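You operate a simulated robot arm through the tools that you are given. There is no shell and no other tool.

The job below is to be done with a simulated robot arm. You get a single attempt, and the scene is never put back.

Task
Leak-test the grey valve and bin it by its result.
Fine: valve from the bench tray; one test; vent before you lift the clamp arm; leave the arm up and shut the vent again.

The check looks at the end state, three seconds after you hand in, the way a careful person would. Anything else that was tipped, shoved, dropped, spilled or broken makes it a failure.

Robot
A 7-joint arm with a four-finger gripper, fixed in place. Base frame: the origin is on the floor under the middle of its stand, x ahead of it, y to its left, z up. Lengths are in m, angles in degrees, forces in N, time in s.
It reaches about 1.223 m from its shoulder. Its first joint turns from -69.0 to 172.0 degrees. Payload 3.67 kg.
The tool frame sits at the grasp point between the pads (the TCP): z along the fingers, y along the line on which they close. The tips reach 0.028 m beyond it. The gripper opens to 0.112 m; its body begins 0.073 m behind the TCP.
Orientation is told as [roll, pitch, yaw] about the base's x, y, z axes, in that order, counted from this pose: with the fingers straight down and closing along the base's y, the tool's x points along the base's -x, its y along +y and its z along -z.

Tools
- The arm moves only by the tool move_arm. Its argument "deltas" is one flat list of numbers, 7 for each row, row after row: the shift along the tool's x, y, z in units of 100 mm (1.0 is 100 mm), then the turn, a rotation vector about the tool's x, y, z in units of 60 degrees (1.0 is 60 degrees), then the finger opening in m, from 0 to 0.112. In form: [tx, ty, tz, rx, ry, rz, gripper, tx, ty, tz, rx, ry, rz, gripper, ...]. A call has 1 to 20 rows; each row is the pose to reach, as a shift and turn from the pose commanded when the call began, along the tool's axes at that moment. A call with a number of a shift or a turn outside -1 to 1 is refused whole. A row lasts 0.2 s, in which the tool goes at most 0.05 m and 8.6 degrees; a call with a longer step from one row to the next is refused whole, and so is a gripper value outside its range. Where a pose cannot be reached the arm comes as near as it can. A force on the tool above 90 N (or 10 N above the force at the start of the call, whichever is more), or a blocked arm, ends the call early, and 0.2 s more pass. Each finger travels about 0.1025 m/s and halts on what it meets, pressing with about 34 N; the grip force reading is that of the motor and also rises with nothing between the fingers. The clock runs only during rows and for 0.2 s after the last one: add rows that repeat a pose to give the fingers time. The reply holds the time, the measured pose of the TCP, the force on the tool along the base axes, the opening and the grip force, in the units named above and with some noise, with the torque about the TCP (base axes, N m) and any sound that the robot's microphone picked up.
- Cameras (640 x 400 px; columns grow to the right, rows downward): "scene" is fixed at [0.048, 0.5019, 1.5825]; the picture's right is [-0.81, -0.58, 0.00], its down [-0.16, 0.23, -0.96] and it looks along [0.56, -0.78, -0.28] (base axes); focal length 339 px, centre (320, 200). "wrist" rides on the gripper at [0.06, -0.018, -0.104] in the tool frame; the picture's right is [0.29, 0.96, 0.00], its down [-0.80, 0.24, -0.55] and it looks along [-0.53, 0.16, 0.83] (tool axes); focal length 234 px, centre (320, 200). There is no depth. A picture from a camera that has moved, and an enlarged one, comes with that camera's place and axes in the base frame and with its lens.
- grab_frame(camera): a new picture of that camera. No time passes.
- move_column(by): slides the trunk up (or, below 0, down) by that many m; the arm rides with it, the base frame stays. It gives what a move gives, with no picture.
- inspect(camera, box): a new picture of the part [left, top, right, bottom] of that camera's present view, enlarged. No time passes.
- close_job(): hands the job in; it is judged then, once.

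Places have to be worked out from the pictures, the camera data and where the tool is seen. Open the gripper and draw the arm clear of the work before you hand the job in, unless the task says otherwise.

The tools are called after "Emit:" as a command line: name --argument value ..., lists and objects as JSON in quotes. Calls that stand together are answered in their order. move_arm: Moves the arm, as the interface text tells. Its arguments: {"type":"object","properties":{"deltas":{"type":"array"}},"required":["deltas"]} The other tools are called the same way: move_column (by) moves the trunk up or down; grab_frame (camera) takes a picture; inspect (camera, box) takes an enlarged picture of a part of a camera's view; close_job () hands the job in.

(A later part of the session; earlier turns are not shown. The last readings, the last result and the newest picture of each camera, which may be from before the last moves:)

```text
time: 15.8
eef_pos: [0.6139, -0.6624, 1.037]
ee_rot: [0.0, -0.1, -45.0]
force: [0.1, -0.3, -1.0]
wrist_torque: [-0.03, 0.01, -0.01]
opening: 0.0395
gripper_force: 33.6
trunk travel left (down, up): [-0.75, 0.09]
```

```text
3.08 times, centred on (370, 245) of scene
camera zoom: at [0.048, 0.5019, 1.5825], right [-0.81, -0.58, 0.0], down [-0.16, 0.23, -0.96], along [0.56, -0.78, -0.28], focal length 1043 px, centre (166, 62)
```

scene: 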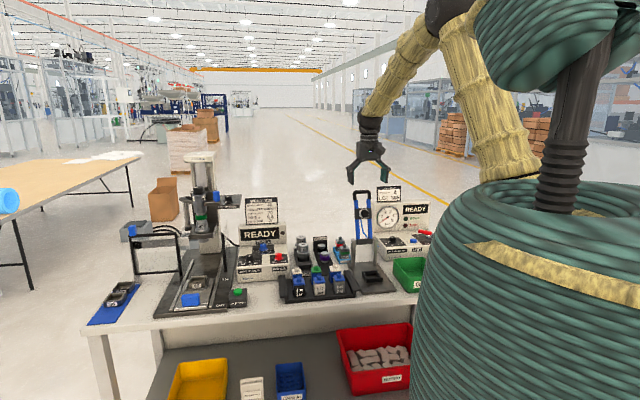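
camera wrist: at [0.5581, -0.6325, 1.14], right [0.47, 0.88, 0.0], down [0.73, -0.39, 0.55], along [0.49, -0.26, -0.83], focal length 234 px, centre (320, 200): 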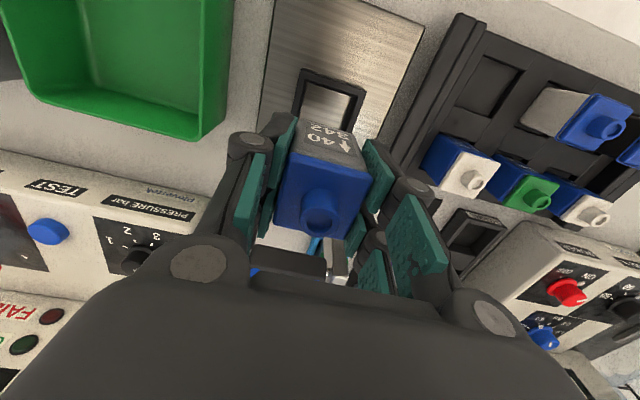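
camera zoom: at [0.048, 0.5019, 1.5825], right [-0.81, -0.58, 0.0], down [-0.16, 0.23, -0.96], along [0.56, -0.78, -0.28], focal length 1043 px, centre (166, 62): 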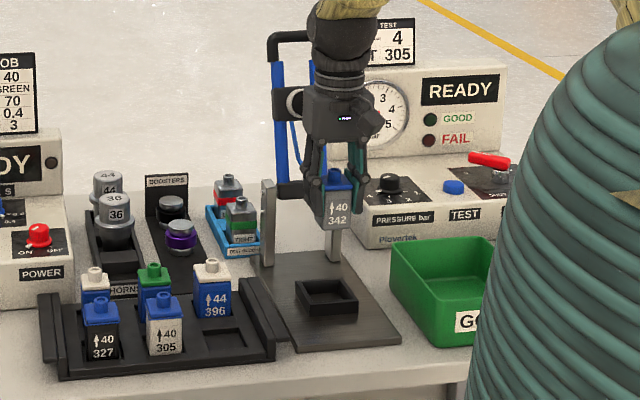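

I enlarge to compare the nest's visible corners with where they should be if I am centred.

Emit:
inspect --camera "wrist" --box '[270, 40, 400, 140]'

Emit:
inspect --camera "scene" --box '[345, 225, 395, 300]'

```text
4.00 times, centred on (335, 90) of wrist
camera zoom: at [0.5581, -0.6325, 1.14], right [0.47, 0.88, 0.0], down [0.73, -0.39, 0.55], along [0.49, -0.26, -0.83], focal length 937 px, centre (260, 640)
```

zoom: 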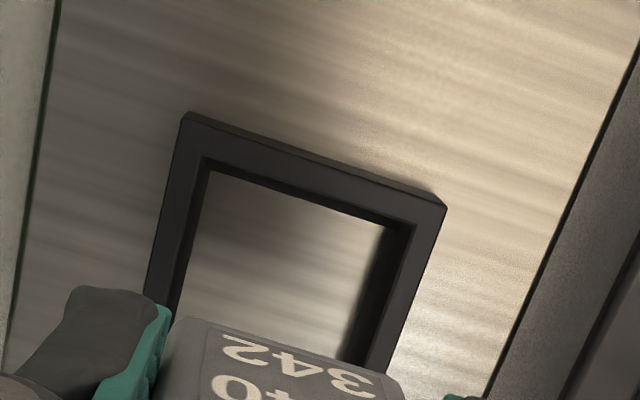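

```text
5.33 times, centred on (370, 262) of scene
camera zoom: at [0.048, 0.5019, 1.5825], right [-0.81, -0.58, 0.0], down [-0.16, 0.23, -0.96], along [0.56, -0.78, -0.28], focal length 1808 px, centre (53, -133)
```

zoom: 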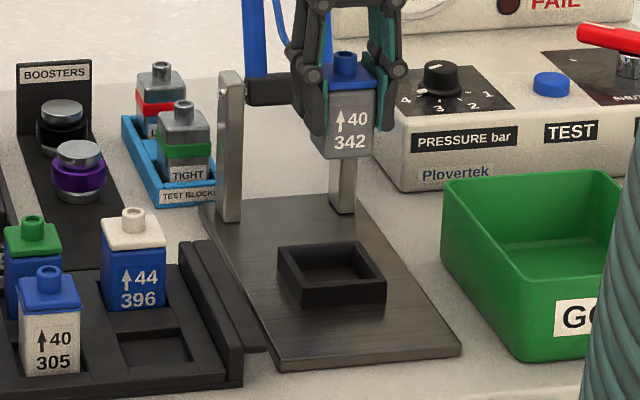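

The nest sits about 4 mm further along +e than I had; I correct and lower toward the nest, stopping short of contact.

Emit:
move_arm --deltas '[0.01, 0.04, 0.2, 0, 0, 0, 0.03, 0.01, 0.04, 0.45, 0, 0, 0, 0.03, 0.01, 0.04, 0.7, 0, 0, 0, 0.03, 0.01, 0.04, 0.9, 0, 0, 0, 0.03, 0.01, 0.04, 0.9, 0, 0, 0, 0.03]'

Emit:
grab_frame --camera "wrist"

Emit:
inspect --camera "scene" --box '[345, 225, 395, 300]'

```text
time: 17.0
eef_pos: [0.6171, -0.6567, 0.9469]
ee_rot: [0.0, 0.0, -45.0]
force: [-0.1, -0.2, -0.4]
wrist_torque: [-0.04, 0.03, 0.02]
opening: 0.0394
gripper_force: 33.7
trunk travel left (down, up): [-0.75, 0.09]
```

```text
taken
camera wrist: at [0.5609, -0.6278, 1.0503], right [0.47, 0.88, 0.0], down [0.73, -0.39, 0.55], along [0.49, -0.26, -0.83], focal length 234 px, centre (320, 200)
```

wrist: 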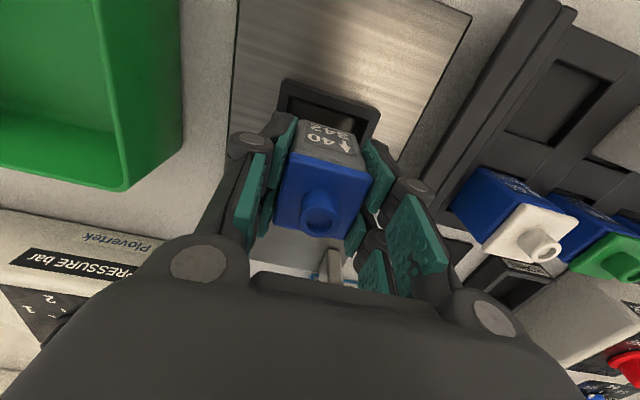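

```text
5.33 times, centred on (370, 262) of scene
camera zoom: at [0.048, 0.5019, 1.5825], right [-0.81, -0.58, 0.0], down [-0.16, 0.23, -0.96], along [0.56, -0.78, -0.28], focal length 1808 px, centre (53, -133)
```

zoom: 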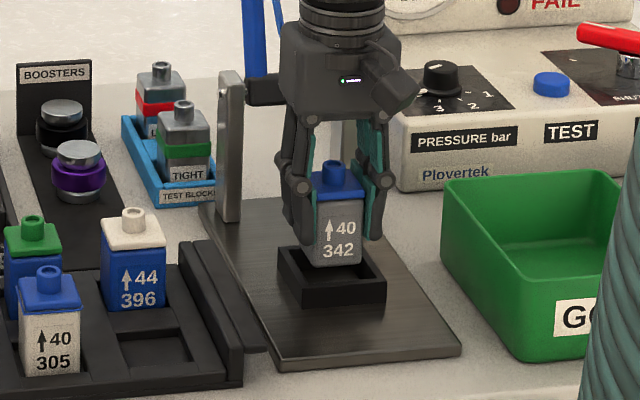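

The valve bottom is just above the rim and centred. I lower further in small steps, watching the force.

Emit:
move_arm --deltas '[0, 0, 0.08, 0, 0, 0, 0.03, 0, 0, 0.16, 0, 0, 0, 0.03, 0, 0, 0.22, 0, 0, 0, 0.03, 0, 0, 0.22, 0, 0, 0, 0.03]'

Emit:
move_arm --deltas '[0, 0, 0.03, 0, 0, 0, 0.03, 0, 0, 0.03, 0, 0, 0, 0.03]'

Emit:
inspect --camera "scene" --box '[345, 225, 395, 300]'

Emit:
grab_frame --camera "wrist"

```text
time: 18.0
eef_pos: [0.6169, -0.6579, 0.9248]
ee_rot: [0.0, 0.0, -45.0]
force: [-0.6, 0.4, -1.0]
wrist_torque: [0.01, -0.01, 0.01]
opening: 0.0395
gripper_force: 34.1
trunk travel left (down, up): [-0.75, 0.09]
```

```text
time: 18.6
eef_pos: [0.6172, -0.6595, 0.9231]
ee_rot: [0.0, 0.0, -44.9]
force: [0.1, -1.9, 6.1]
wrist_torque: [0.04, 0.08, 0.02]
opening: 0.0392
gripper_force: 33.8
trunk travel left (down, up): [-0.75, 0.09]
```

```text
5.33 times, centred on (370, 262) of scene
camera zoom: at [0.048, 0.5019, 1.5825], right [-0.81, -0.58, 0.0], down [-0.16, 0.23, -0.96], along [0.56, -0.78, -0.28], focal length 1808 px, centre (53, -133)
```

zoom: 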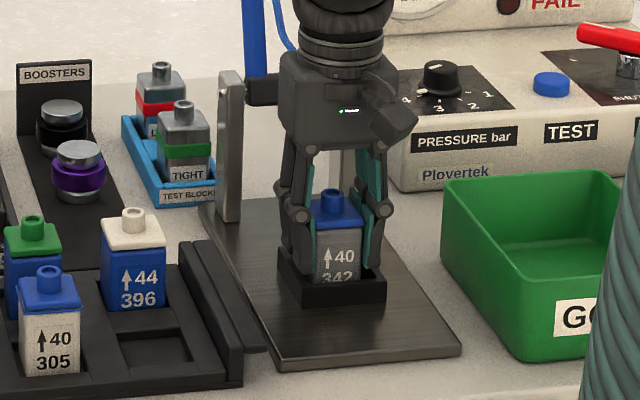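

```text
taken
camera wrist: at [0.561, -0.6281, 1.0259], right [0.47, 0.88, 0.0], down [0.73, -0.39, 0.55], along [0.49, -0.26, -0.83], focal length 234 px, centre (320, 200)
```

wrist: 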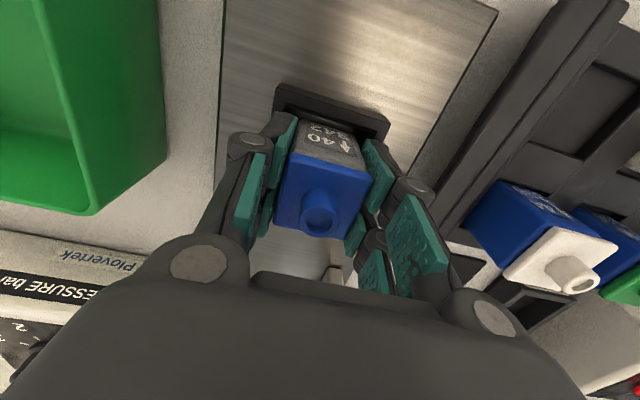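

A light 6 N push shows the valve seated in the nest. I open the gripper gently and see whether the valve stays put.

Emit:
move_arm --deltas '[0, 0, -0.01, 0, 0, 0, 0.042, 0, 0, -0.01, 0, 0, 0, 0.05, 0, 0, -0.01, 0, 0, 0, 0.056, 0, 0, -0.01, 0, 0, 0, 0.056]'

Emit:
grab_frame --camera "wrist"

Emit:
inspect --camera "scene" --box '[345, 225, 395, 300]'

```text
time: 19.6
eef_pos: [0.6165, -0.6575, 0.9232]
ee_rot: [0.0, 0.0, -45.0]
force: [0.0, 0.8, 0.9]
wrist_torque: [0.02, -0.02, -0.03]
opening: 0.0561
gripper_force: 0.2
trunk travel left (down, up): [-0.75, 0.09]
```

```text
taken
camera wrist: at [0.5609, -0.6282, 1.0263], right [0.47, 0.88, 0.0], down [0.73, -0.39, 0.55], along [0.49, -0.26, -0.83], focal length 234 px, centre (320, 200)
```

wrist: 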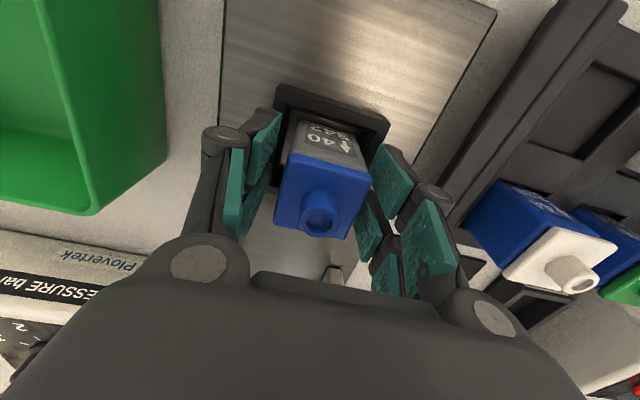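

```text
5.33 times, centred on (370, 262) of scene
camera zoom: at [0.048, 0.5019, 1.5825], right [-0.81, -0.58, 0.0], down [-0.16, 0.23, -0.96], along [0.56, -0.78, -0.28], focal length 1808 px, centre (53, -133)
```

zoom: 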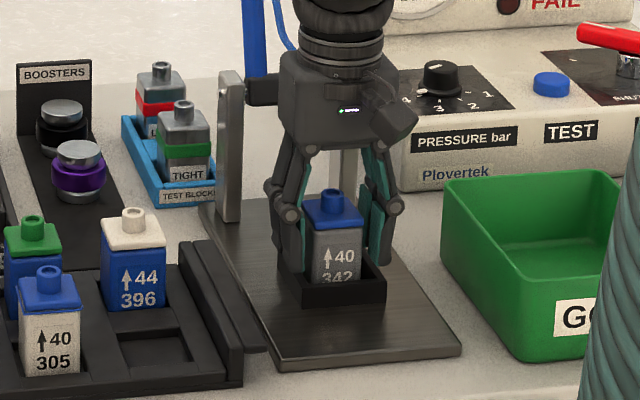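

The valve stands upright and centred in the nest. I raise straight up and back a little, then look at the clamp arm's handle.

Emit:
move_arm --deltas '[0, 0, -0.2, 0, 0, 0, 0.056, 0, 0, -0.5, 0, 0, 0, 0.056, 0, 0, -1.0, 0, 0, 0, 0.06]'

Emit:
move_arm --deltas '[0, 0, -0.33, 0, 0, 0, 0.07, 0, 0, -0.66, 0, 0, 0, 0.09, 0, 0, -1.0, 0, 0, 0, 0.1]'

Emit:
move_arm --deltas '[0, 0, -0.33, 0, 0, 0, 0.1, 0, 0, -0.66, 0, 0, 0, 0.1, 0, 0, -1.0, 0, 0, 0, 0.1]'

Emit:
move_arm --deltas '[0.2, 0, -0.33, 0, 0, 0, 0.1, 0.4, 0, -0.66, 0, 0, 0, 0.1, 0.4, 0, -0.66, 0, 0, 0, 0.1]'

Emit:
grab_frame --camera "wrist"

Emit:
inspect --camera "scene" --box '[330, 170, 400, 290]'

```text
time: 20.4
eef_pos: [0.6142, -0.6555, 1.0267]
ee_rot: [0.0, -0.1, -45.0]
force: [0.0, 0.5, 0.3]
wrist_torque: [-0.04, -0.06, -0.03]
opening: 0.06
gripper_force: 0.0
trunk travel left (down, up): [-0.75, 0.09]
```

```text
time: 21.2
eef_pos: [0.616, -0.6574, 1.1208]
ee_rot: [0.1, -0.1, -45.2]
force: [0.1, -0.1, 0.3]
wrist_torque: [0.0, 0.0, 0.0]
opening: 0.1002
gripper_force: 0.1
trunk travel left (down, up): [-0.75, 0.09]
```

```text
time: 22.0
eef_pos: [0.6165, -0.6568, 1.2228]
ee_rot: [0.0, 0.0, -45.0]
force: [-1.2, 0.2, 0.5]
wrist_torque: [-0.03, 0.01, -0.04]
opening: 0.1001
gripper_force: 0.1
trunk travel left (down, up): [-0.75, 0.09]
```

```text
time: 22.8
eef_pos: [0.5893, -0.6309, 1.2867]
ee_rot: [0.0, 0.2, -45.0]
force: [1.4, -0.5, 0.5]
wrist_torque: [0.02, 0.01, -0.01]
opening: 0.1001
gripper_force: 0.1
trunk travel left (down, up): [-0.75, 0.09]
```

```text
taken
camera wrist: at [0.5333, -0.602, 1.3903], right [0.47, 0.88, 0.0], down [0.73, -0.4, 0.55], along [0.49, -0.26, -0.83], focal length 234 px, centre (320, 200)
```

wrist: 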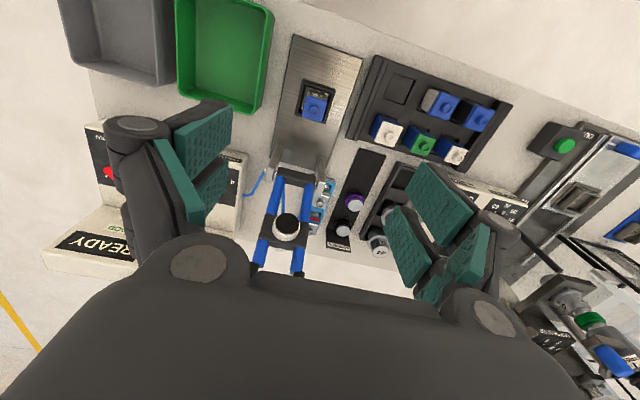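

```text
3.33 times, centred on (365, 230) of scene
camera zoom: at [0.048, 0.5019, 1.5825], right [-0.81, -0.58, 0.0], down [-0.16, 0.23, -0.96], along [0.56, -0.78, -0.28], focal length 1130 px, centre (170, 100)
```

zoom: 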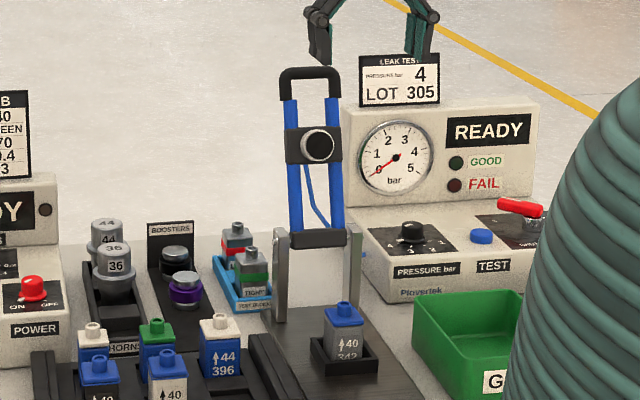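

The handle's black grip is hidden behind the palm in this view. I rise and back off a bit so the wrist camera can see the whole clamp arm.

Emit:
move_arm --deltas '[0.1, 0, -0.33, 0, 0, 0, 0.1, 0.25, 0, -0.66, 0, 0, 0, 0.1, 0.4, 0, -1.0, 0, 0, 0, 0.1, 0.4, 0, -1.0, 0, 0, 0, 0.1]'

Emit:
grab_frame --camera "wrist"

Emit:
inspect --camera "wrist" --box '[230, 110, 350, 260]'

```text
time: 23.8
eef_pos: [0.5602, -0.6028, 1.387]
ee_rot: [0.0, 0.1, -45.0]
force: [0.0, 0.6, -0.1]
wrist_torque: [0.03, 0.04, -0.01]
opening: 0.1004
gripper_force: 0.0
trunk travel left (down, up): [-0.75, 0.09]
```

```text
taken
camera wrist: at [0.5053, -0.5736, 1.4917], right [0.47, 0.88, 0.0], down [0.73, -0.4, 0.55], along [0.49, -0.26, -0.83], focal length 234 px, centre (320, 200)
```

wrist: 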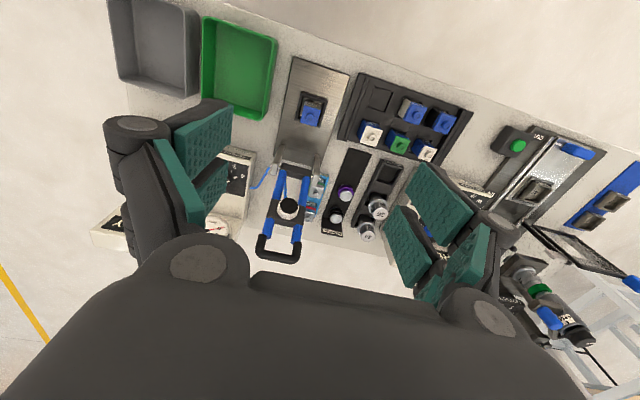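

```text
2.67 times, centred on (290, 185) of wrist
camera zoom: at [0.5053, -0.5736, 1.4917], right [0.47, 0.88, 0.0], down [0.73, -0.4, 0.55], along [0.49, -0.26, -0.83], focal length 624 px, centre (400, 240)
```

zoom: 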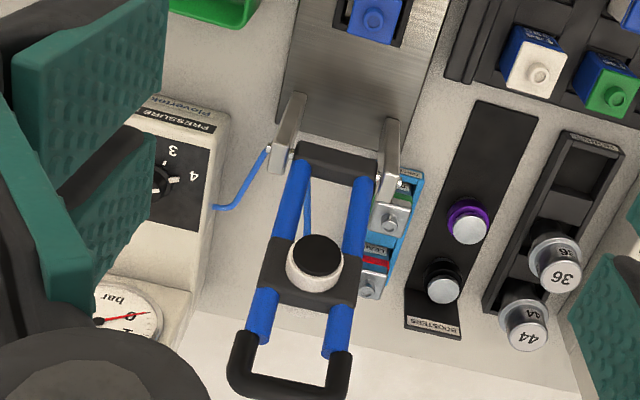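

Triangulated: handle bar centre ≈(0.742,-0.784,1.198), hinge axis ≈(0.699,-0.740,0.986), arm leaning ~16° back, U about 76 mm wide. I'll take the U across its legs with the pads; I move above it first with the gripper at 100 mm.

Emit:
move_arm --deltas '[-0.33, 0, 0.1, 0, 0, 0, 0.104, -0.66, 0, 0.2, 0, 0, 0, 0.104, -1.0, 0, 0.3, 0, 0, 0, 0.104]'

Emit:
move_arm --deltas '[-0.33, 0, 0.1, 0, 0, 0, 0.104, -0.66, 0, 0.2, 0, 0, 0, 0.104, -1.0, 0, 0.3, 0, 0, 0, 0.104]'

Emit:
move_arm --deltas '[-0.25, 0, 0.1, 0, 0, 0, 0.104, -0.527, 0, 0.3, 0, 0, 0, 0.104, -0.527, 0, 0.3, 0, 0, 0, 0.104]'

Emit:
grab_frame --camera "wrist"

Emit:
inspect --camera "scene" --box '[320, 120, 430, 260]'

```text
time: 24.6
eef_pos: [0.6319, -0.6736, 1.3581]
ee_rot: [0.1, 0.1, -45.1]
force: [0.5, 0.2, 0.0]
wrist_torque: [0.02, 0.03, -0.02]
opening: 0.1038
gripper_force: 0.0
trunk travel left (down, up): [-0.75, 0.09]
```

```text
time: 25.4
eef_pos: [0.703, -0.7438, 1.3281]
ee_rot: [0.0, 0.1, -45.0]
force: [-0.2, 0.6, -0.3]
wrist_torque: [0.01, 0.0, 0.0]
opening: 0.104
gripper_force: 0.1
trunk travel left (down, up): [-0.75, 0.09]
```

```text
time: 26.2
eef_pos: [0.7373, -0.7834, 1.2997]
ee_rot: [0.1, -0.1, -45.1]
force: [-0.5, 0.6, 0.4]
wrist_torque: [0.01, -0.08, -0.01]
opening: 0.1039
gripper_force: 0.0
trunk travel left (down, up): [-0.75, 0.09]
```

```text
taken
camera wrist: at [0.6818, -0.7546, 1.4022], right [0.47, 0.88, 0.0], down [0.73, -0.4, 0.55], along [0.49, -0.26, -0.83], focal length 234 px, centre (320, 200)
```

wrist: 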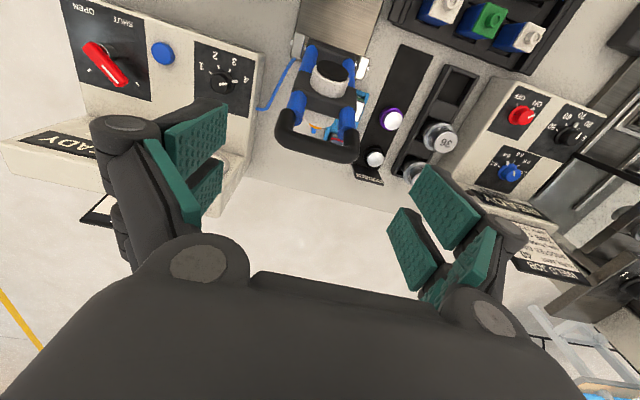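

```text
2.86 times, centred on (375, 190) of scene
camera zoom: at [0.048, 0.5019, 1.5825], right [-0.81, -0.58, 0.0], down [-0.16, 0.23, -0.96], along [0.56, -0.78, -0.28], focal length 968 px, centre (163, 229)
```

zoom: 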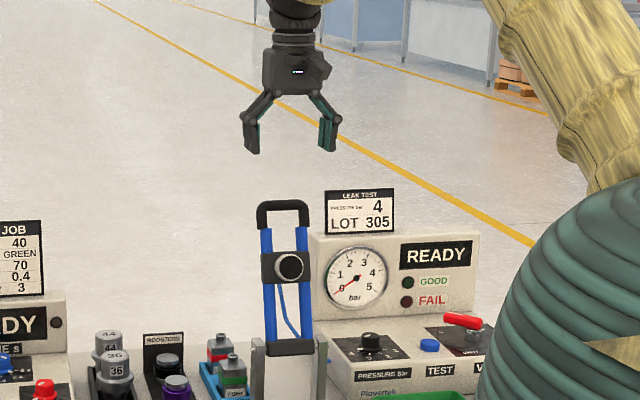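

I enlarge the handle region to check alignment before lowering.

Emit:
inspect --camera "wrist" --box '[250, 20, 400, 180]'

Emit:
inspect --camera "wrist" --box '[40, 0, 260, 130]'

```text
2.50 times, centred on (325, 100) of wrist
camera zoom: at [0.6818, -0.7546, 1.4022], right [0.47, 0.88, 0.0], down [0.73, -0.4, 0.55], along [0.49, -0.26, -0.83], focal length 585 px, centre (308, 450)
```

zoom: 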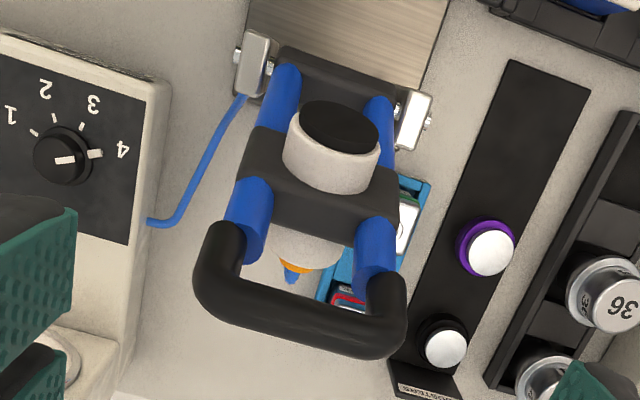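

```text
2.91 times, centred on (150, 65) of wrist
camera zoom: at [0.6818, -0.7546, 1.4022], right [0.47, 0.88, 0.0], down [0.73, -0.4, 0.55], along [0.49, -0.26, -0.83], focal length 681 px, centre (814, 593)
```

zoom: 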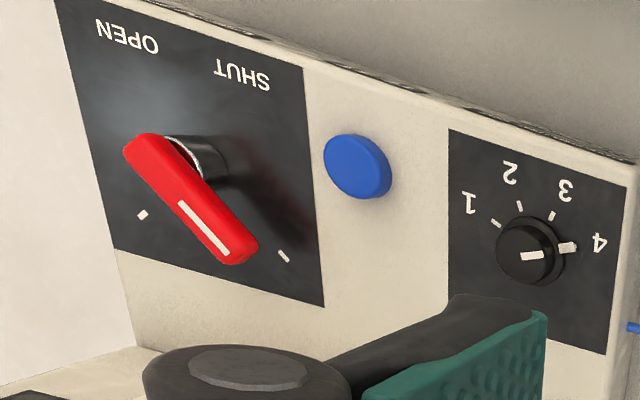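

The handle looks about 1 cm further back and 3 mm to +e compared with my aim. I adjust and lower partway around it, fingers open at 104 mm.

Emit:
move_arm --deltas '[-0.1, 0.03, 0.2, 0, 0, 0, 0.104, -0.1, 0.03, 0.4, 0, 0, 0, 0.104, -0.1, 0.03, 0.6, 0, 0, 0, 0.104, -0.1, 0.03, 0.8, 0, 0, 0, 0.104, -0.1, 0.03, 0.8, 0, 0, 0, 0.104]'

Emit:
grab_frame --camera "wrist"

Emit:
inspect --camera "scene" --box '[330, 150, 410, 260]'

```text
time: 27.4
eef_pos: [0.7481, -0.7832, 1.2202]
ee_rot: [0.0, 0.0, -44.9]
force: [0.4, 0.3, 0.7]
wrist_torque: [-0.01, -0.01, 0.04]
opening: 0.1041
gripper_force: 0.1
trunk travel left (down, up): [-0.75, 0.09]
```

```text
taken
camera wrist: at [0.6926, -0.7544, 1.3229], right [0.47, 0.88, 0.0], down [0.73, -0.39, 0.55], along [0.49, -0.26, -0.83], focal length 234 px, centre (320, 200)
```

wrist: 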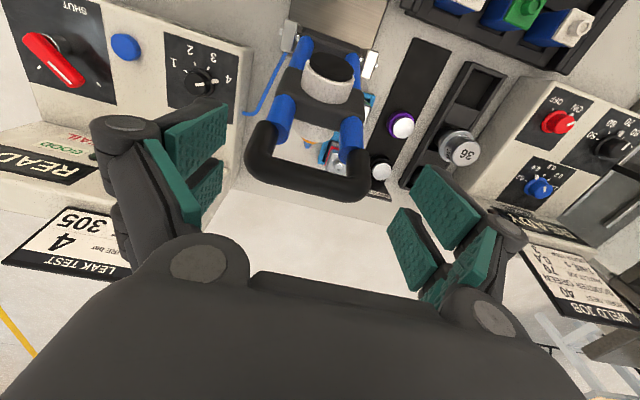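

```text
3.64 times, centred on (370, 205) of scene
camera zoom: at [0.048, 0.5019, 1.5825], right [-0.81, -0.58, 0.0], down [-0.16, 0.23, -0.96], along [0.56, -0.78, -0.28], focal length 1233 px, centre (138, 182)
```

zoom: 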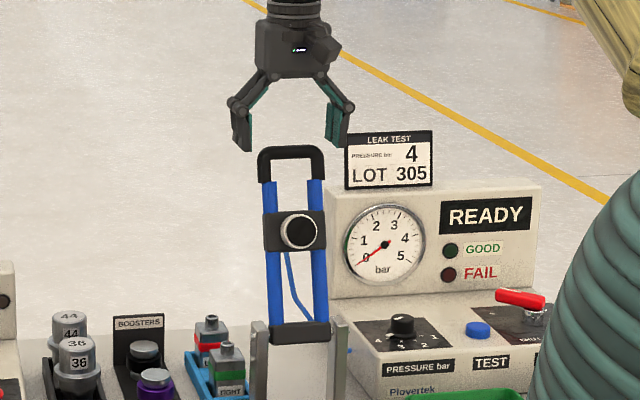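

I enlarge to check centring of the U between the pads.

Emit:
inspect --camera "wrist" --box '[180, 60, 460, 300]'

Emit:
inspect --camera "scene" --box '[345, 160, 385, 210]'

```text
1.67 times, centred on (320, 180) of wrist
camera zoom: at [0.6926, -0.7544, 1.3229], right [0.47, 0.88, 0.0], down [0.73, -0.39, 0.55], along [0.49, -0.26, -0.83], focal length 390 px, centre (320, 233)
```

zoom: 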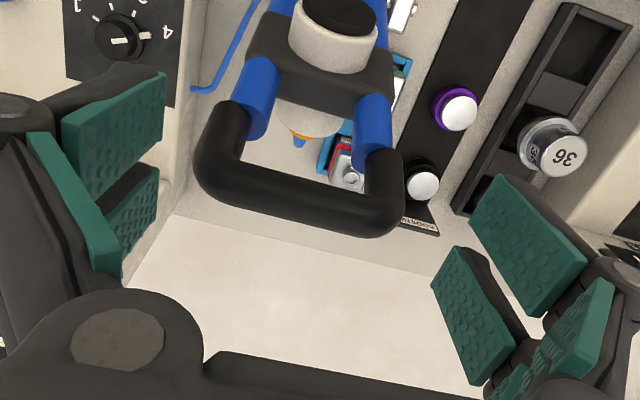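

```text
8.00 times, centred on (365, 185) of scene
camera zoom: at [0.048, 0.5019, 1.5825], right [-0.81, -0.58, 0.0], down [-0.16, 0.23, -0.96], along [0.56, -0.78, -0.28], focal length 2712 px, centre (-40, 320)
```

zoom: 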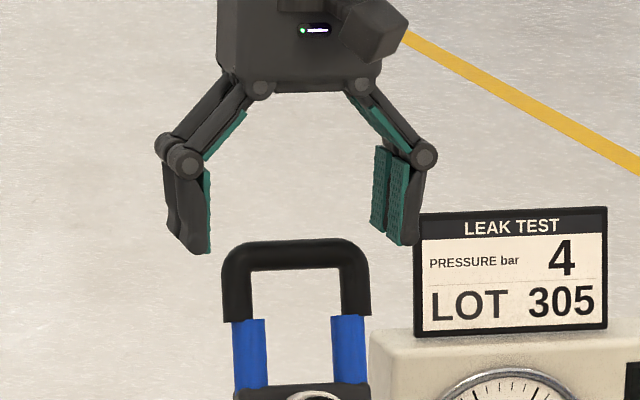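

The U is centred within about 2 mm. I lower so the pads come alongside the U's black legs.

Emit:
move_arm --deltas '[-0.03, -0.02, 0.15, 0, 0, 0, 0.104, -0.03, -0.02, 0.3, 0, 0, 0, 0.104, -0.03, -0.02, 0.46, 0, 0, 0, 0.104, -0.03, -0.02, 0.46, 0, 0, 0, 0.104]'

Emit:
grab_frame --camera "wrist"

Emit:
inspect --camera "scene" --box '[345, 160, 385, 210]'

```text
time: 28.4
eef_pos: [0.7487, -0.7884, 1.1723]
ee_rot: [0.1, 0.0, -45.0]
force: [-0.2, -0.3, 0.4]
wrist_torque: [-0.04, -0.01, 0.0]
opening: 0.1038
gripper_force: 0.0
trunk travel left (down, up): [-0.75, 0.09]
```

```text
taken
camera wrist: at [0.6926, -0.7592, 1.2761], right [0.47, 0.88, 0.0], down [0.73, -0.39, 0.55], along [0.49, -0.26, -0.83], focal length 234 px, centre (320, 200)
```

wrist: 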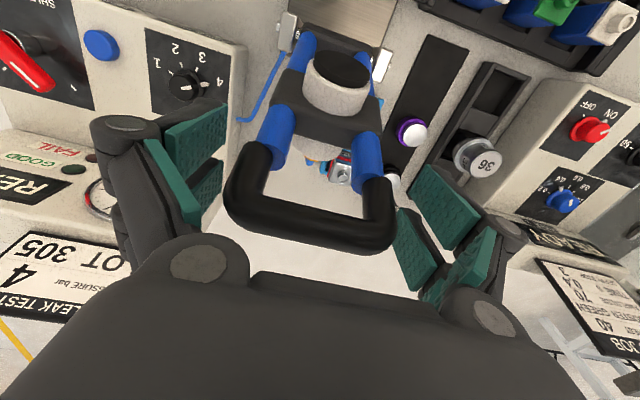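

```text
8.00 times, centred on (365, 185) of scene
camera zoom: at [0.048, 0.5019, 1.5825], right [-0.81, -0.58, 0.0], down [-0.16, 0.23, -0.96], along [0.56, -0.78, -0.28], focal length 2712 px, centre (-40, 320)
```

zoom: 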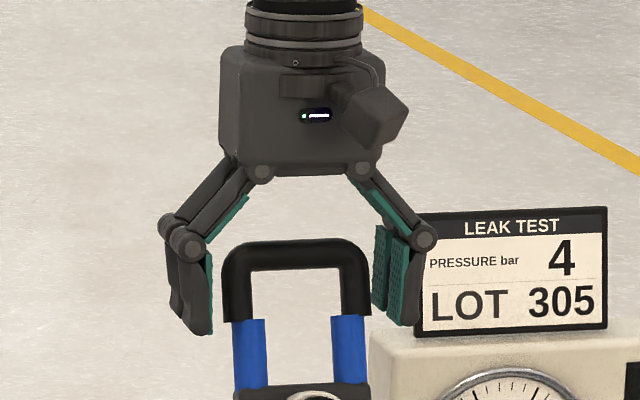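

The pads flank the U evenly. I close on its legs.

Emit:
move_arm --deltas '[0, 0, 0, 0, 0, 0, 0.09, 0, 0, 0, 0, 0, 0, 0.08, 0, 0, 0, 0, 0, 0, 0.07, 0, 0, 0, 0, 0, 0, 0.066, 0, 0, 0, 0, 0, 0, 0.066]'

Emit:
grab_frame --camera "wrist"

Emit:
inspect --camera "scene" --box '[345, 160, 385, 210]'

```text
time: 29.6
eef_pos: [0.7479, -0.7906, 1.1726]
ee_rot: [0.0, 0.0, -45.0]
force: [-1.0, -7.8, 2.1]
wrist_torque: [-0.53, 0.07, -0.17]
opening: 0.0843
gripper_force: 44.7
trunk travel left (down, up): [-0.75, 0.09]
```

```text
taken
camera wrist: at [0.6922, -0.7607, 1.2758], right [0.47, 0.88, 0.0], down [0.73, -0.4, 0.55], along [0.49, -0.26, -0.83], focal length 234 px, centre (320, 200)
```

wrist: 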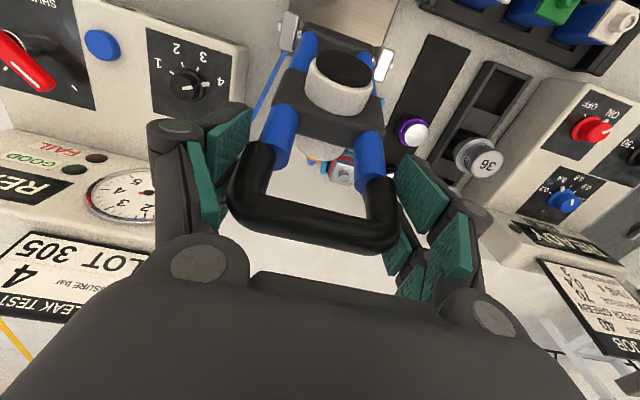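

```text
8.00 times, centred on (365, 185) of scene
camera zoom: at [0.048, 0.5019, 1.5825], right [-0.81, -0.58, 0.0], down [-0.16, 0.23, -0.96], along [0.56, -0.78, -0.28], focal length 2712 px, centre (-40, 320)
```

zoom: 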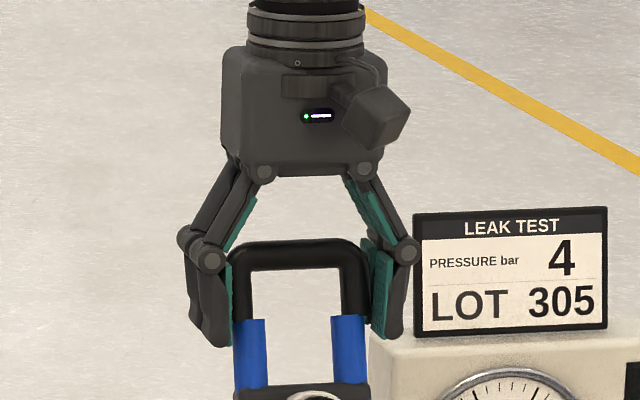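

Gripped at 84 mm with only small side force. I swing the arm forward slowly along its arc about the hinge, first a short stretch to test it.

Emit:
move_arm --deltas '[0.085, 0, -0.03, 0, 0, 0, 0.066, 0.175, 0, -0.056, 0, 0, 0, 0.066, 0.26, 0, -0.077, 0, 0, 0, 0.066, 0.345, 0, -0.094, 0, 0, 0, 0.066]'

Emit:
grab_frame --camera "wrist"

Emit:
inspect --camera "scene" --box '[330, 150, 410, 260]'

```text
time: 30.6
eef_pos: [0.7236, -0.7666, 1.1786]
ee_rot: [0.0, 0.3, -45.1]
force: [-0.4, -1.9, -12.5]
wrist_torque: [-0.45, -0.76, -0.5]
opening: 0.0824
gripper_force: 45.1
trunk travel left (down, up): [-0.75, 0.09]
```

```text
taken
camera wrist: at [0.669, -0.7382, 1.283], right [0.47, 0.88, 0.0], down [0.73, -0.4, 0.55], along [0.49, -0.26, -0.83], focal length 234 px, centre (320, 200)
```

wrist: 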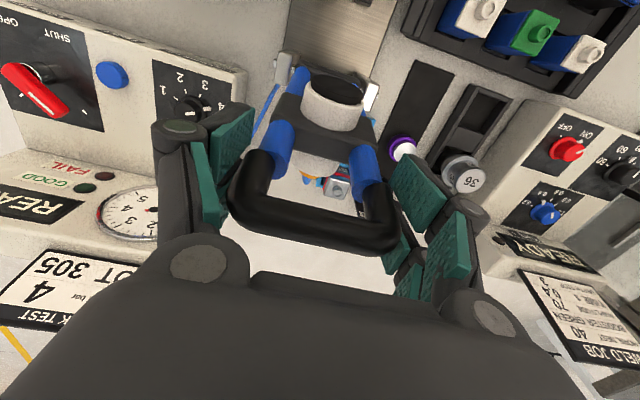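

```text
3.64 times, centred on (370, 205) of scene
camera zoom: at [0.048, 0.5019, 1.5825], right [-0.81, -0.58, 0.0], down [-0.16, 0.23, -0.96], along [0.56, -0.78, -0.28], focal length 1233 px, centre (138, 182)
```

zoom: 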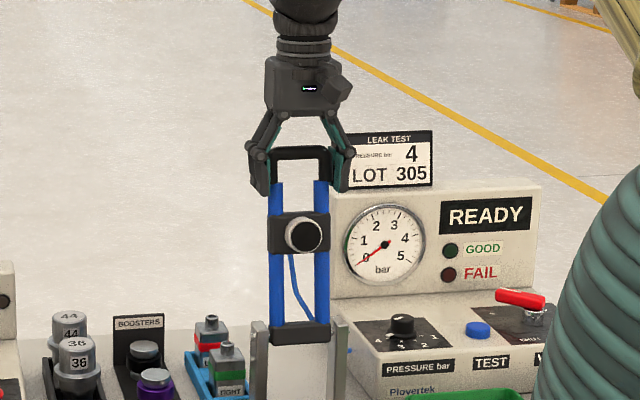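

The clamp follows; the -12 N pull shows my arc rose slightly too much, which fits a hinge ~1 cm further back. I continue on the corrected arc past vertical, watching the force.

Emit:
move_arm --deltas '[0.113, 0, 0.015, 0, 0, 0, 0.066, 0.215, 0, 0.012, 0, 0, 0, 0.066, 0.385, 0, 0.019, 0, 0, 0, 0.066, 0.553, 0, 0.042, 0, 0, 0, 0.066]'

Emit:
grab_frame --camera "wrist"

Emit:
inspect --camera "scene" --box '[330, 150, 410, 260]'

```text
time: 31.6
eef_pos: [0.6826, -0.7243, 1.1788]
ee_rot: [-0.1, 0.0, -45.1]
force: [-6.6, -12.0, 0.1]
wrist_torque: [0.19, -1.36, 0.04]
opening: 0.0825
gripper_force: 45.1
trunk travel left (down, up): [-0.75, 0.09]
```

```text
taken
camera wrist: at [0.627, -0.6956, 1.2818], right [0.47, 0.88, 0.0], down [0.73, -0.4, 0.55], along [0.49, -0.26, -0.83], focal length 234 px, centre (320, 200)
```

wrist: 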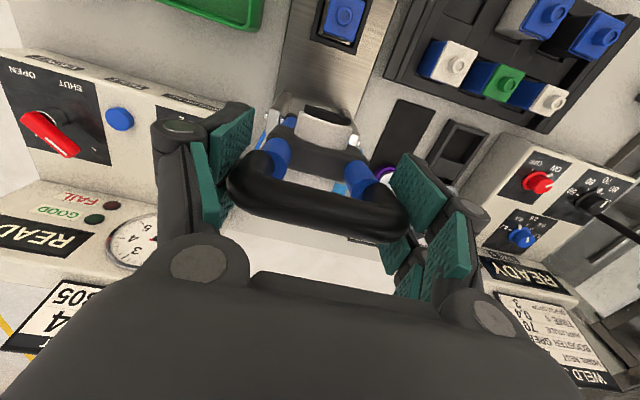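

```text
3.64 times, centred on (370, 205) of scene
camera zoom: at [0.048, 0.5019, 1.5825], right [-0.81, -0.58, 0.0], down [-0.16, 0.23, -0.96], along [0.56, -0.78, -0.28], focal length 1233 px, centre (138, 182)
```

zoom: 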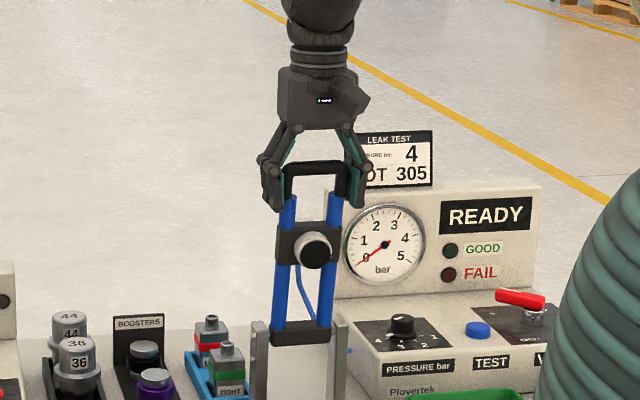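

The arm now leans forward and holds by friction; a ~13 N sideways force suggests I'm ~2–3 mm off to +e, so I ease that and continue down the arc.

Emit:
move_arm --deltas '[0.166, -0.01, 0.036, 0, 0, 0, 0.066, 0.328, -0.02, 0.087, 0, 0, 0, 0.066, 0.484, -0.02, 0.152, 0, 0, 0, 0.066, 0.635, -0.02, 0.231, 0, 0, 0, 0.066]'

Emit:
inspect --camera "scene" --box '[330, 150, 410, 260]'

```text
time: 32.6
eef_pos: [0.6394, -0.6818, 1.1554]
ee_rot: [0.0, 0.1, -44.9]
force: [-0.5, -10.7, 0.2]
wrist_torque: [-0.78, -1.06, -0.05]
opening: 0.0832
gripper_force: 45.2
trunk travel left (down, up): [-0.75, 0.09]
```

```text
3.64 times, centred on (370, 205) of scene
camera zoom: at [0.048, 0.5019, 1.5825], right [-0.81, -0.58, 0.0], down [-0.16, 0.23, -0.96], along [0.56, -0.78, -0.28], focal length 1233 px, centre (138, 182)
```

zoom: 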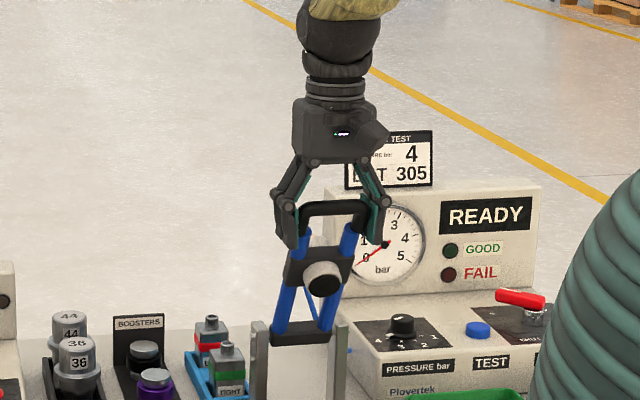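

Forces stay small. I continue the arc down to about 60°.

Emit:
move_arm --deltas '[0.143, -0.01, 0.091, 0, 0, 0, 0.066, 0.278, -0.01, 0.194, 0, 0, 0, 0.066, 0.403, -0.01, 0.309, 0, 0, 0, 0.066, 0.518, -0.01, 0.434, 0, 0, 0, 0.066, 0.621, -0.01, 0.569, 0, 0, 0, 0.066, 0.712, -0.01, 0.712, 0, 0, 0, 0.066]'

Emit:
inspect --camera "scene" --box '[330, 170, 410, 290]'

Emit:
grab_frame --camera "wrist"

```text
time: 34.0
eef_pos: [0.5887, -0.6312, 1.0839]
ee_rot: [0.0, -0.1, -45.0]
force: [9.8, 0.7, 1.9]
wrist_torque: [-0.78, -0.79, 0.03]
opening: 0.0832
gripper_force: 44.8
trunk travel left (down, up): [-0.75, 0.09]
```

```text
3.33 times, centred on (370, 230) of scene
camera zoom: at [0.048, 0.5019, 1.5825], right [-0.81, -0.58, 0.0], down [-0.16, 0.23, -0.96], along [0.56, -0.78, -0.28], focal length 1130 px, centre (153, 100)
```

zoom: 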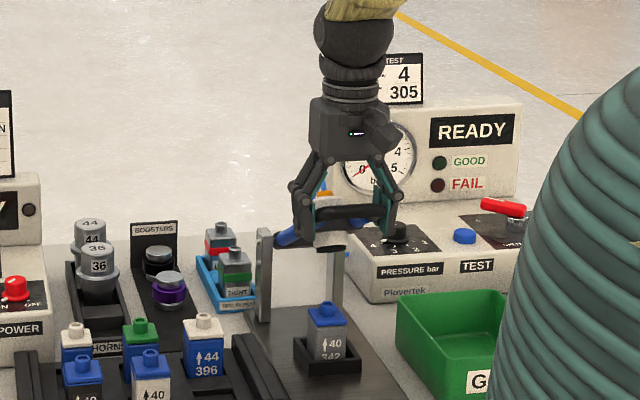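

```text
taken
camera wrist: at [0.5335, -0.6022, 1.1867], right [0.47, 0.88, 0.0], down [0.73, -0.39, 0.55], along [0.49, -0.26, -0.83], focal length 234 px, centre (320, 200)
```

wrist: 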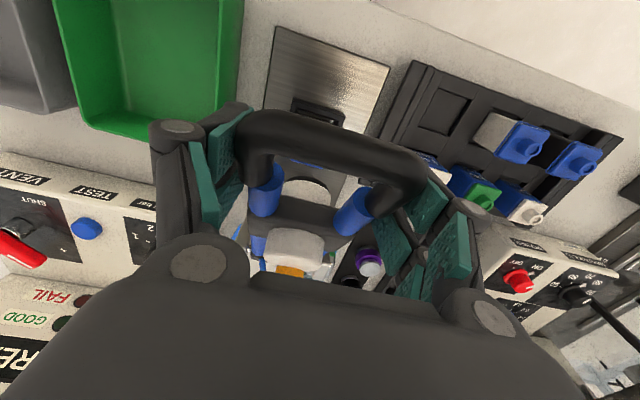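

Still smooth. I continue to about 80°, then will go in small steps until the clamp head meets the valve.

Emit:
move_arm --deltas '[0.079, 0.005, 0.151, 0, 0, 0, 0.066, 0.144, 0.01, 0.307, 0, 0, 0, 0.066, 0.195, 0.01, 0.469, 0, 0, 0, 0.066, 0.231, 0.01, 0.635, 0, 0, 0, 0.066]'

Emit:
inspect --camera "scene" --box '[330, 190, 410, 300]'

Emit:
grab_frame --camera "wrist"

```text
time: 35.0
eef_pos: [0.5735, -0.615, 1.0197]
ee_rot: [-0.1, 0.1, -45.0]
force: [7.3, -2.8, -0.6]
wrist_torque: [-0.27, -0.24, 0.46]
opening: 0.0831
gripper_force: 45.4
trunk travel left (down, up): [-0.75, 0.09]
```

```text
3.64 times, centred on (370, 245) of scene
camera zoom: at [0.048, 0.5019, 1.5825], right [-0.81, -0.58, 0.0], down [-0.16, 0.23, -0.96], along [0.56, -0.78, -0.28], focal length 1233 px, centre (138, 36)
```

zoom: 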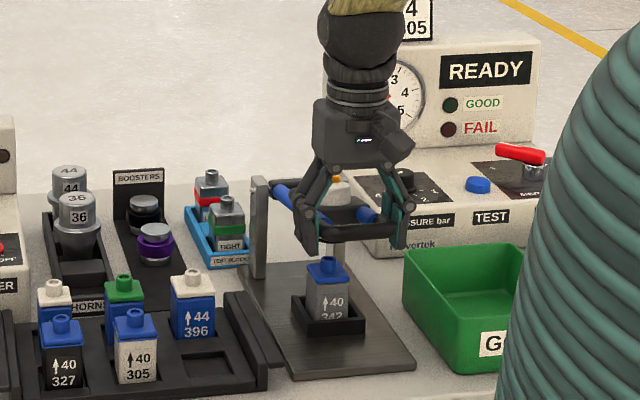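

```text
taken
camera wrist: at [0.5169, -0.5858, 1.1222], right [0.47, 0.88, 0.0], down [0.73, -0.39, 0.55], along [0.49, -0.26, -0.83], focal length 234 px, centre (320, 200)
```

wrist: 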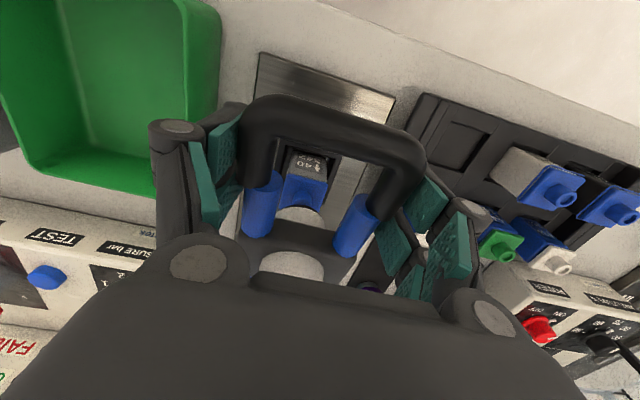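

The head is nearing the valve. I go on in small steps, reading the force after each.

Emit:
move_arm --deltas '[0.012, 0, 0.084, 0, 0, 0, 0.066, 0.023, 0, 0.168, 0, 0, 0, 0.066, 0.023, 0, 0.168, 0, 0, 0, 0.066]'

Emit:
move_arm --deltas '[0.004, 0, 0.05, 0, 0, 0, 0.066, 0.006, 0, 0.1, 0, 0, 0, 0.066, 0.006, 0, 0.1, 0, 0, 0, 0.066]'

Emit:
inspect --camera "scene" --box '[330, 190, 410, 300]'

Emit:
grab_frame --camera "wrist"

```text
time: 35.8
eef_pos: [0.5716, -0.6139, 1.0024]
ee_rot: [0.0, 0.0, -45.0]
force: [3.7, -2.8, 3.3]
wrist_torque: [-0.44, -1.16, 0.7]
opening: 0.0832
gripper_force: 44.8
trunk travel left (down, up): [-0.75, 0.09]
```

```text
time: 36.6
eef_pos: [0.5709, -0.6125, 0.9935]
ee_rot: [-0.1, 0.0, -45.0]
force: [4.2, -1.0, 2.4]
wrist_torque: [-0.56, -0.97, 0.61]
opening: 0.0833
gripper_force: 45.1
trunk travel left (down, up): [-0.75, 0.09]
```

```text
3.64 times, centred on (370, 245) of scene
camera zoom: at [0.048, 0.5019, 1.5825], right [-0.81, -0.58, 0.0], down [-0.16, 0.23, -0.96], along [0.56, -0.78, -0.28], focal length 1233 px, centre (138, 36)
```

zoom: 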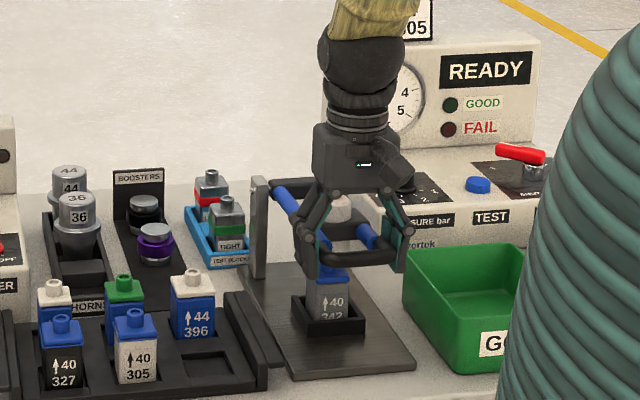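

```text
taken
camera wrist: at [0.5145, -0.5835, 1.0961], right [0.47, 0.88, 0.0], down [0.73, -0.39, 0.55], along [0.49, -0.26, -0.83], focal length 234 px, centre (320, 200)
```

wrist: 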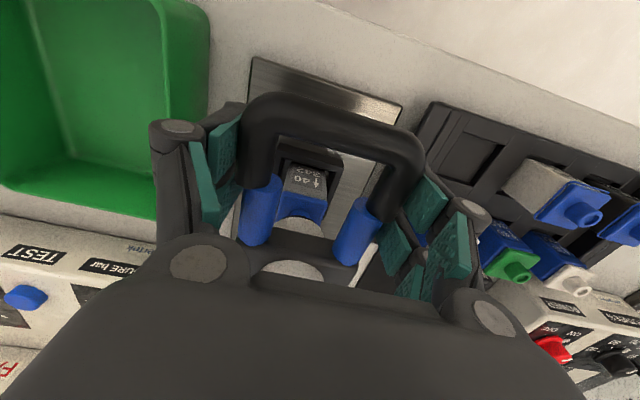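

No contact yet. Next small steps down.

Emit:
move_arm --deltas '[0.0, 0, 0.05, 0, 0, 0, 0.066, 0.0, 0, 0.1, 0, 0, 0, 0.066, 0.0, 0, 0.1, 0, 0, 0, 0.066]'

Emit:
inspect --camera "scene" --box '[345, 225, 405, 300]'

```text
time: 37.4
eef_pos: [0.5706, -0.613, 0.9836]
ee_rot: [0.0, 0.0, -45.0]
force: [1.7, -0.1, 2.7]
wrist_torque: [-0.63, -0.94, 0.64]
opening: 0.0832
gripper_force: 45.3
trunk travel left (down, up): [-0.75, 0.09]
```

```text
5.33 times, centred on (375, 262) of scene
camera zoom: at [0.048, 0.5019, 1.5825], right [-0.81, -0.58, 0.0], down [-0.16, 0.23, -0.96], along [0.56, -0.78, -0.28], focal length 1808 px, centre (27, -133)
```

zoom: 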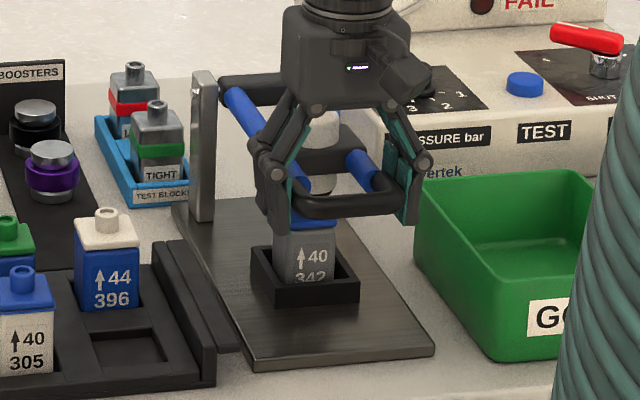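

The head's foot is just above the nipple. I continue by 6 mm steps.

Emit:
move_arm --deltas '[-0.003, 0, 0.03, 0, 0, 0, 0.066, -0.005, 0, 0.06, 0, 0, 0, 0.066, -0.005, 0, 0.06, 0, 0, 0, 0.066]'

Emit:
inspect --camera "scene" --box '[345, 225, 405, 300]'

Emit:
grab_frame --camera "wrist"

```text
time: 38.2
eef_pos: [0.5709, -0.6113, 0.9795]
ee_rot: [0.0, -0.2, -45.0]
force: [3.1, -2.0, 20.3]
wrist_torque: [0.58, 0.75, 0.58]
opening: 0.0831
gripper_force: 44.3
trunk travel left (down, up): [-0.75, 0.09]
```

```text
5.33 times, centred on (375, 262) of scene
camera zoom: at [0.048, 0.5019, 1.5825], right [-0.81, -0.58, 0.0], down [-0.16, 0.23, -0.96], along [0.56, -0.78, -0.28], focal length 1808 px, centre (27, -133)
```

zoom: 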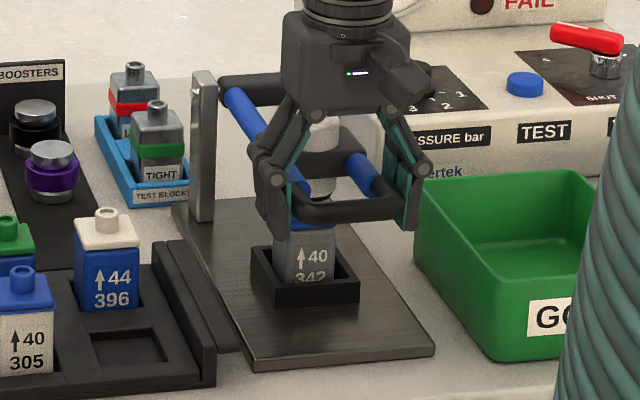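

```text
taken
camera wrist: at [0.5142, -0.5832, 1.0827], right [0.47, 0.88, 0.0], down [0.73, -0.39, 0.56], along [0.49, -0.26, -0.83], focal length 234 px, centre (320, 200)
```

wrist: 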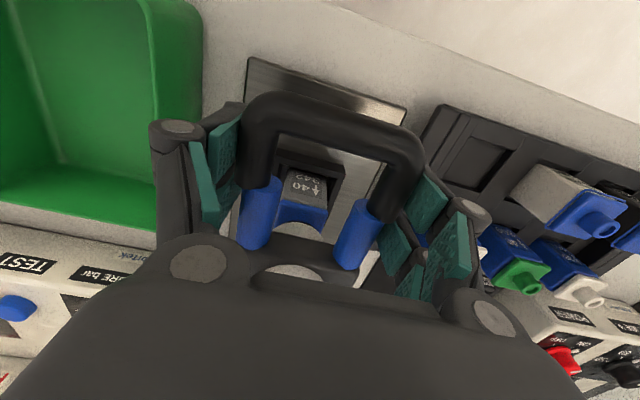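

Contact: 20 N upward at the handle. I press a few mm more to see whether the clamp latches.

Emit:
move_arm --deltas '[0, 0, 0.02, 0, 0, 0, 0.066, 0, 0, 0.04, 0, 0, 0, 0.066, 0, 0, 0.04, 0, 0, 0, 0.066]'

Emit:
inspect --camera "scene" --box '[345, 225, 405, 300]'

```text
time: 39.0
eef_pos: [0.5704, -0.6124, 0.9746]
ee_rot: [0.0, -0.2, -45.0]
force: [4.7, -5.0, 27.4]
wrist_torque: [0.19, 0.17, 0.53]
opening: 0.0833
gripper_force: 45.6
trunk travel left (down, up): [-0.75, 0.09]
```

```text
5.33 times, centred on (375, 262) of scene
camera zoom: at [0.048, 0.5019, 1.5825], right [-0.81, -0.58, 0.0], down [-0.16, 0.23, -0.96], along [0.56, -0.78, -0.28], focal length 1808 px, centre (27, -133)
```

zoom: 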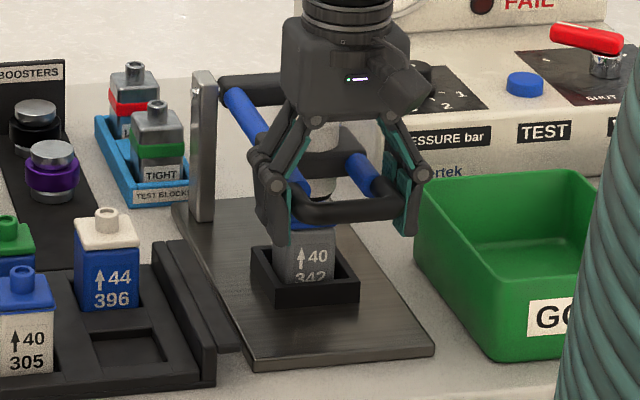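

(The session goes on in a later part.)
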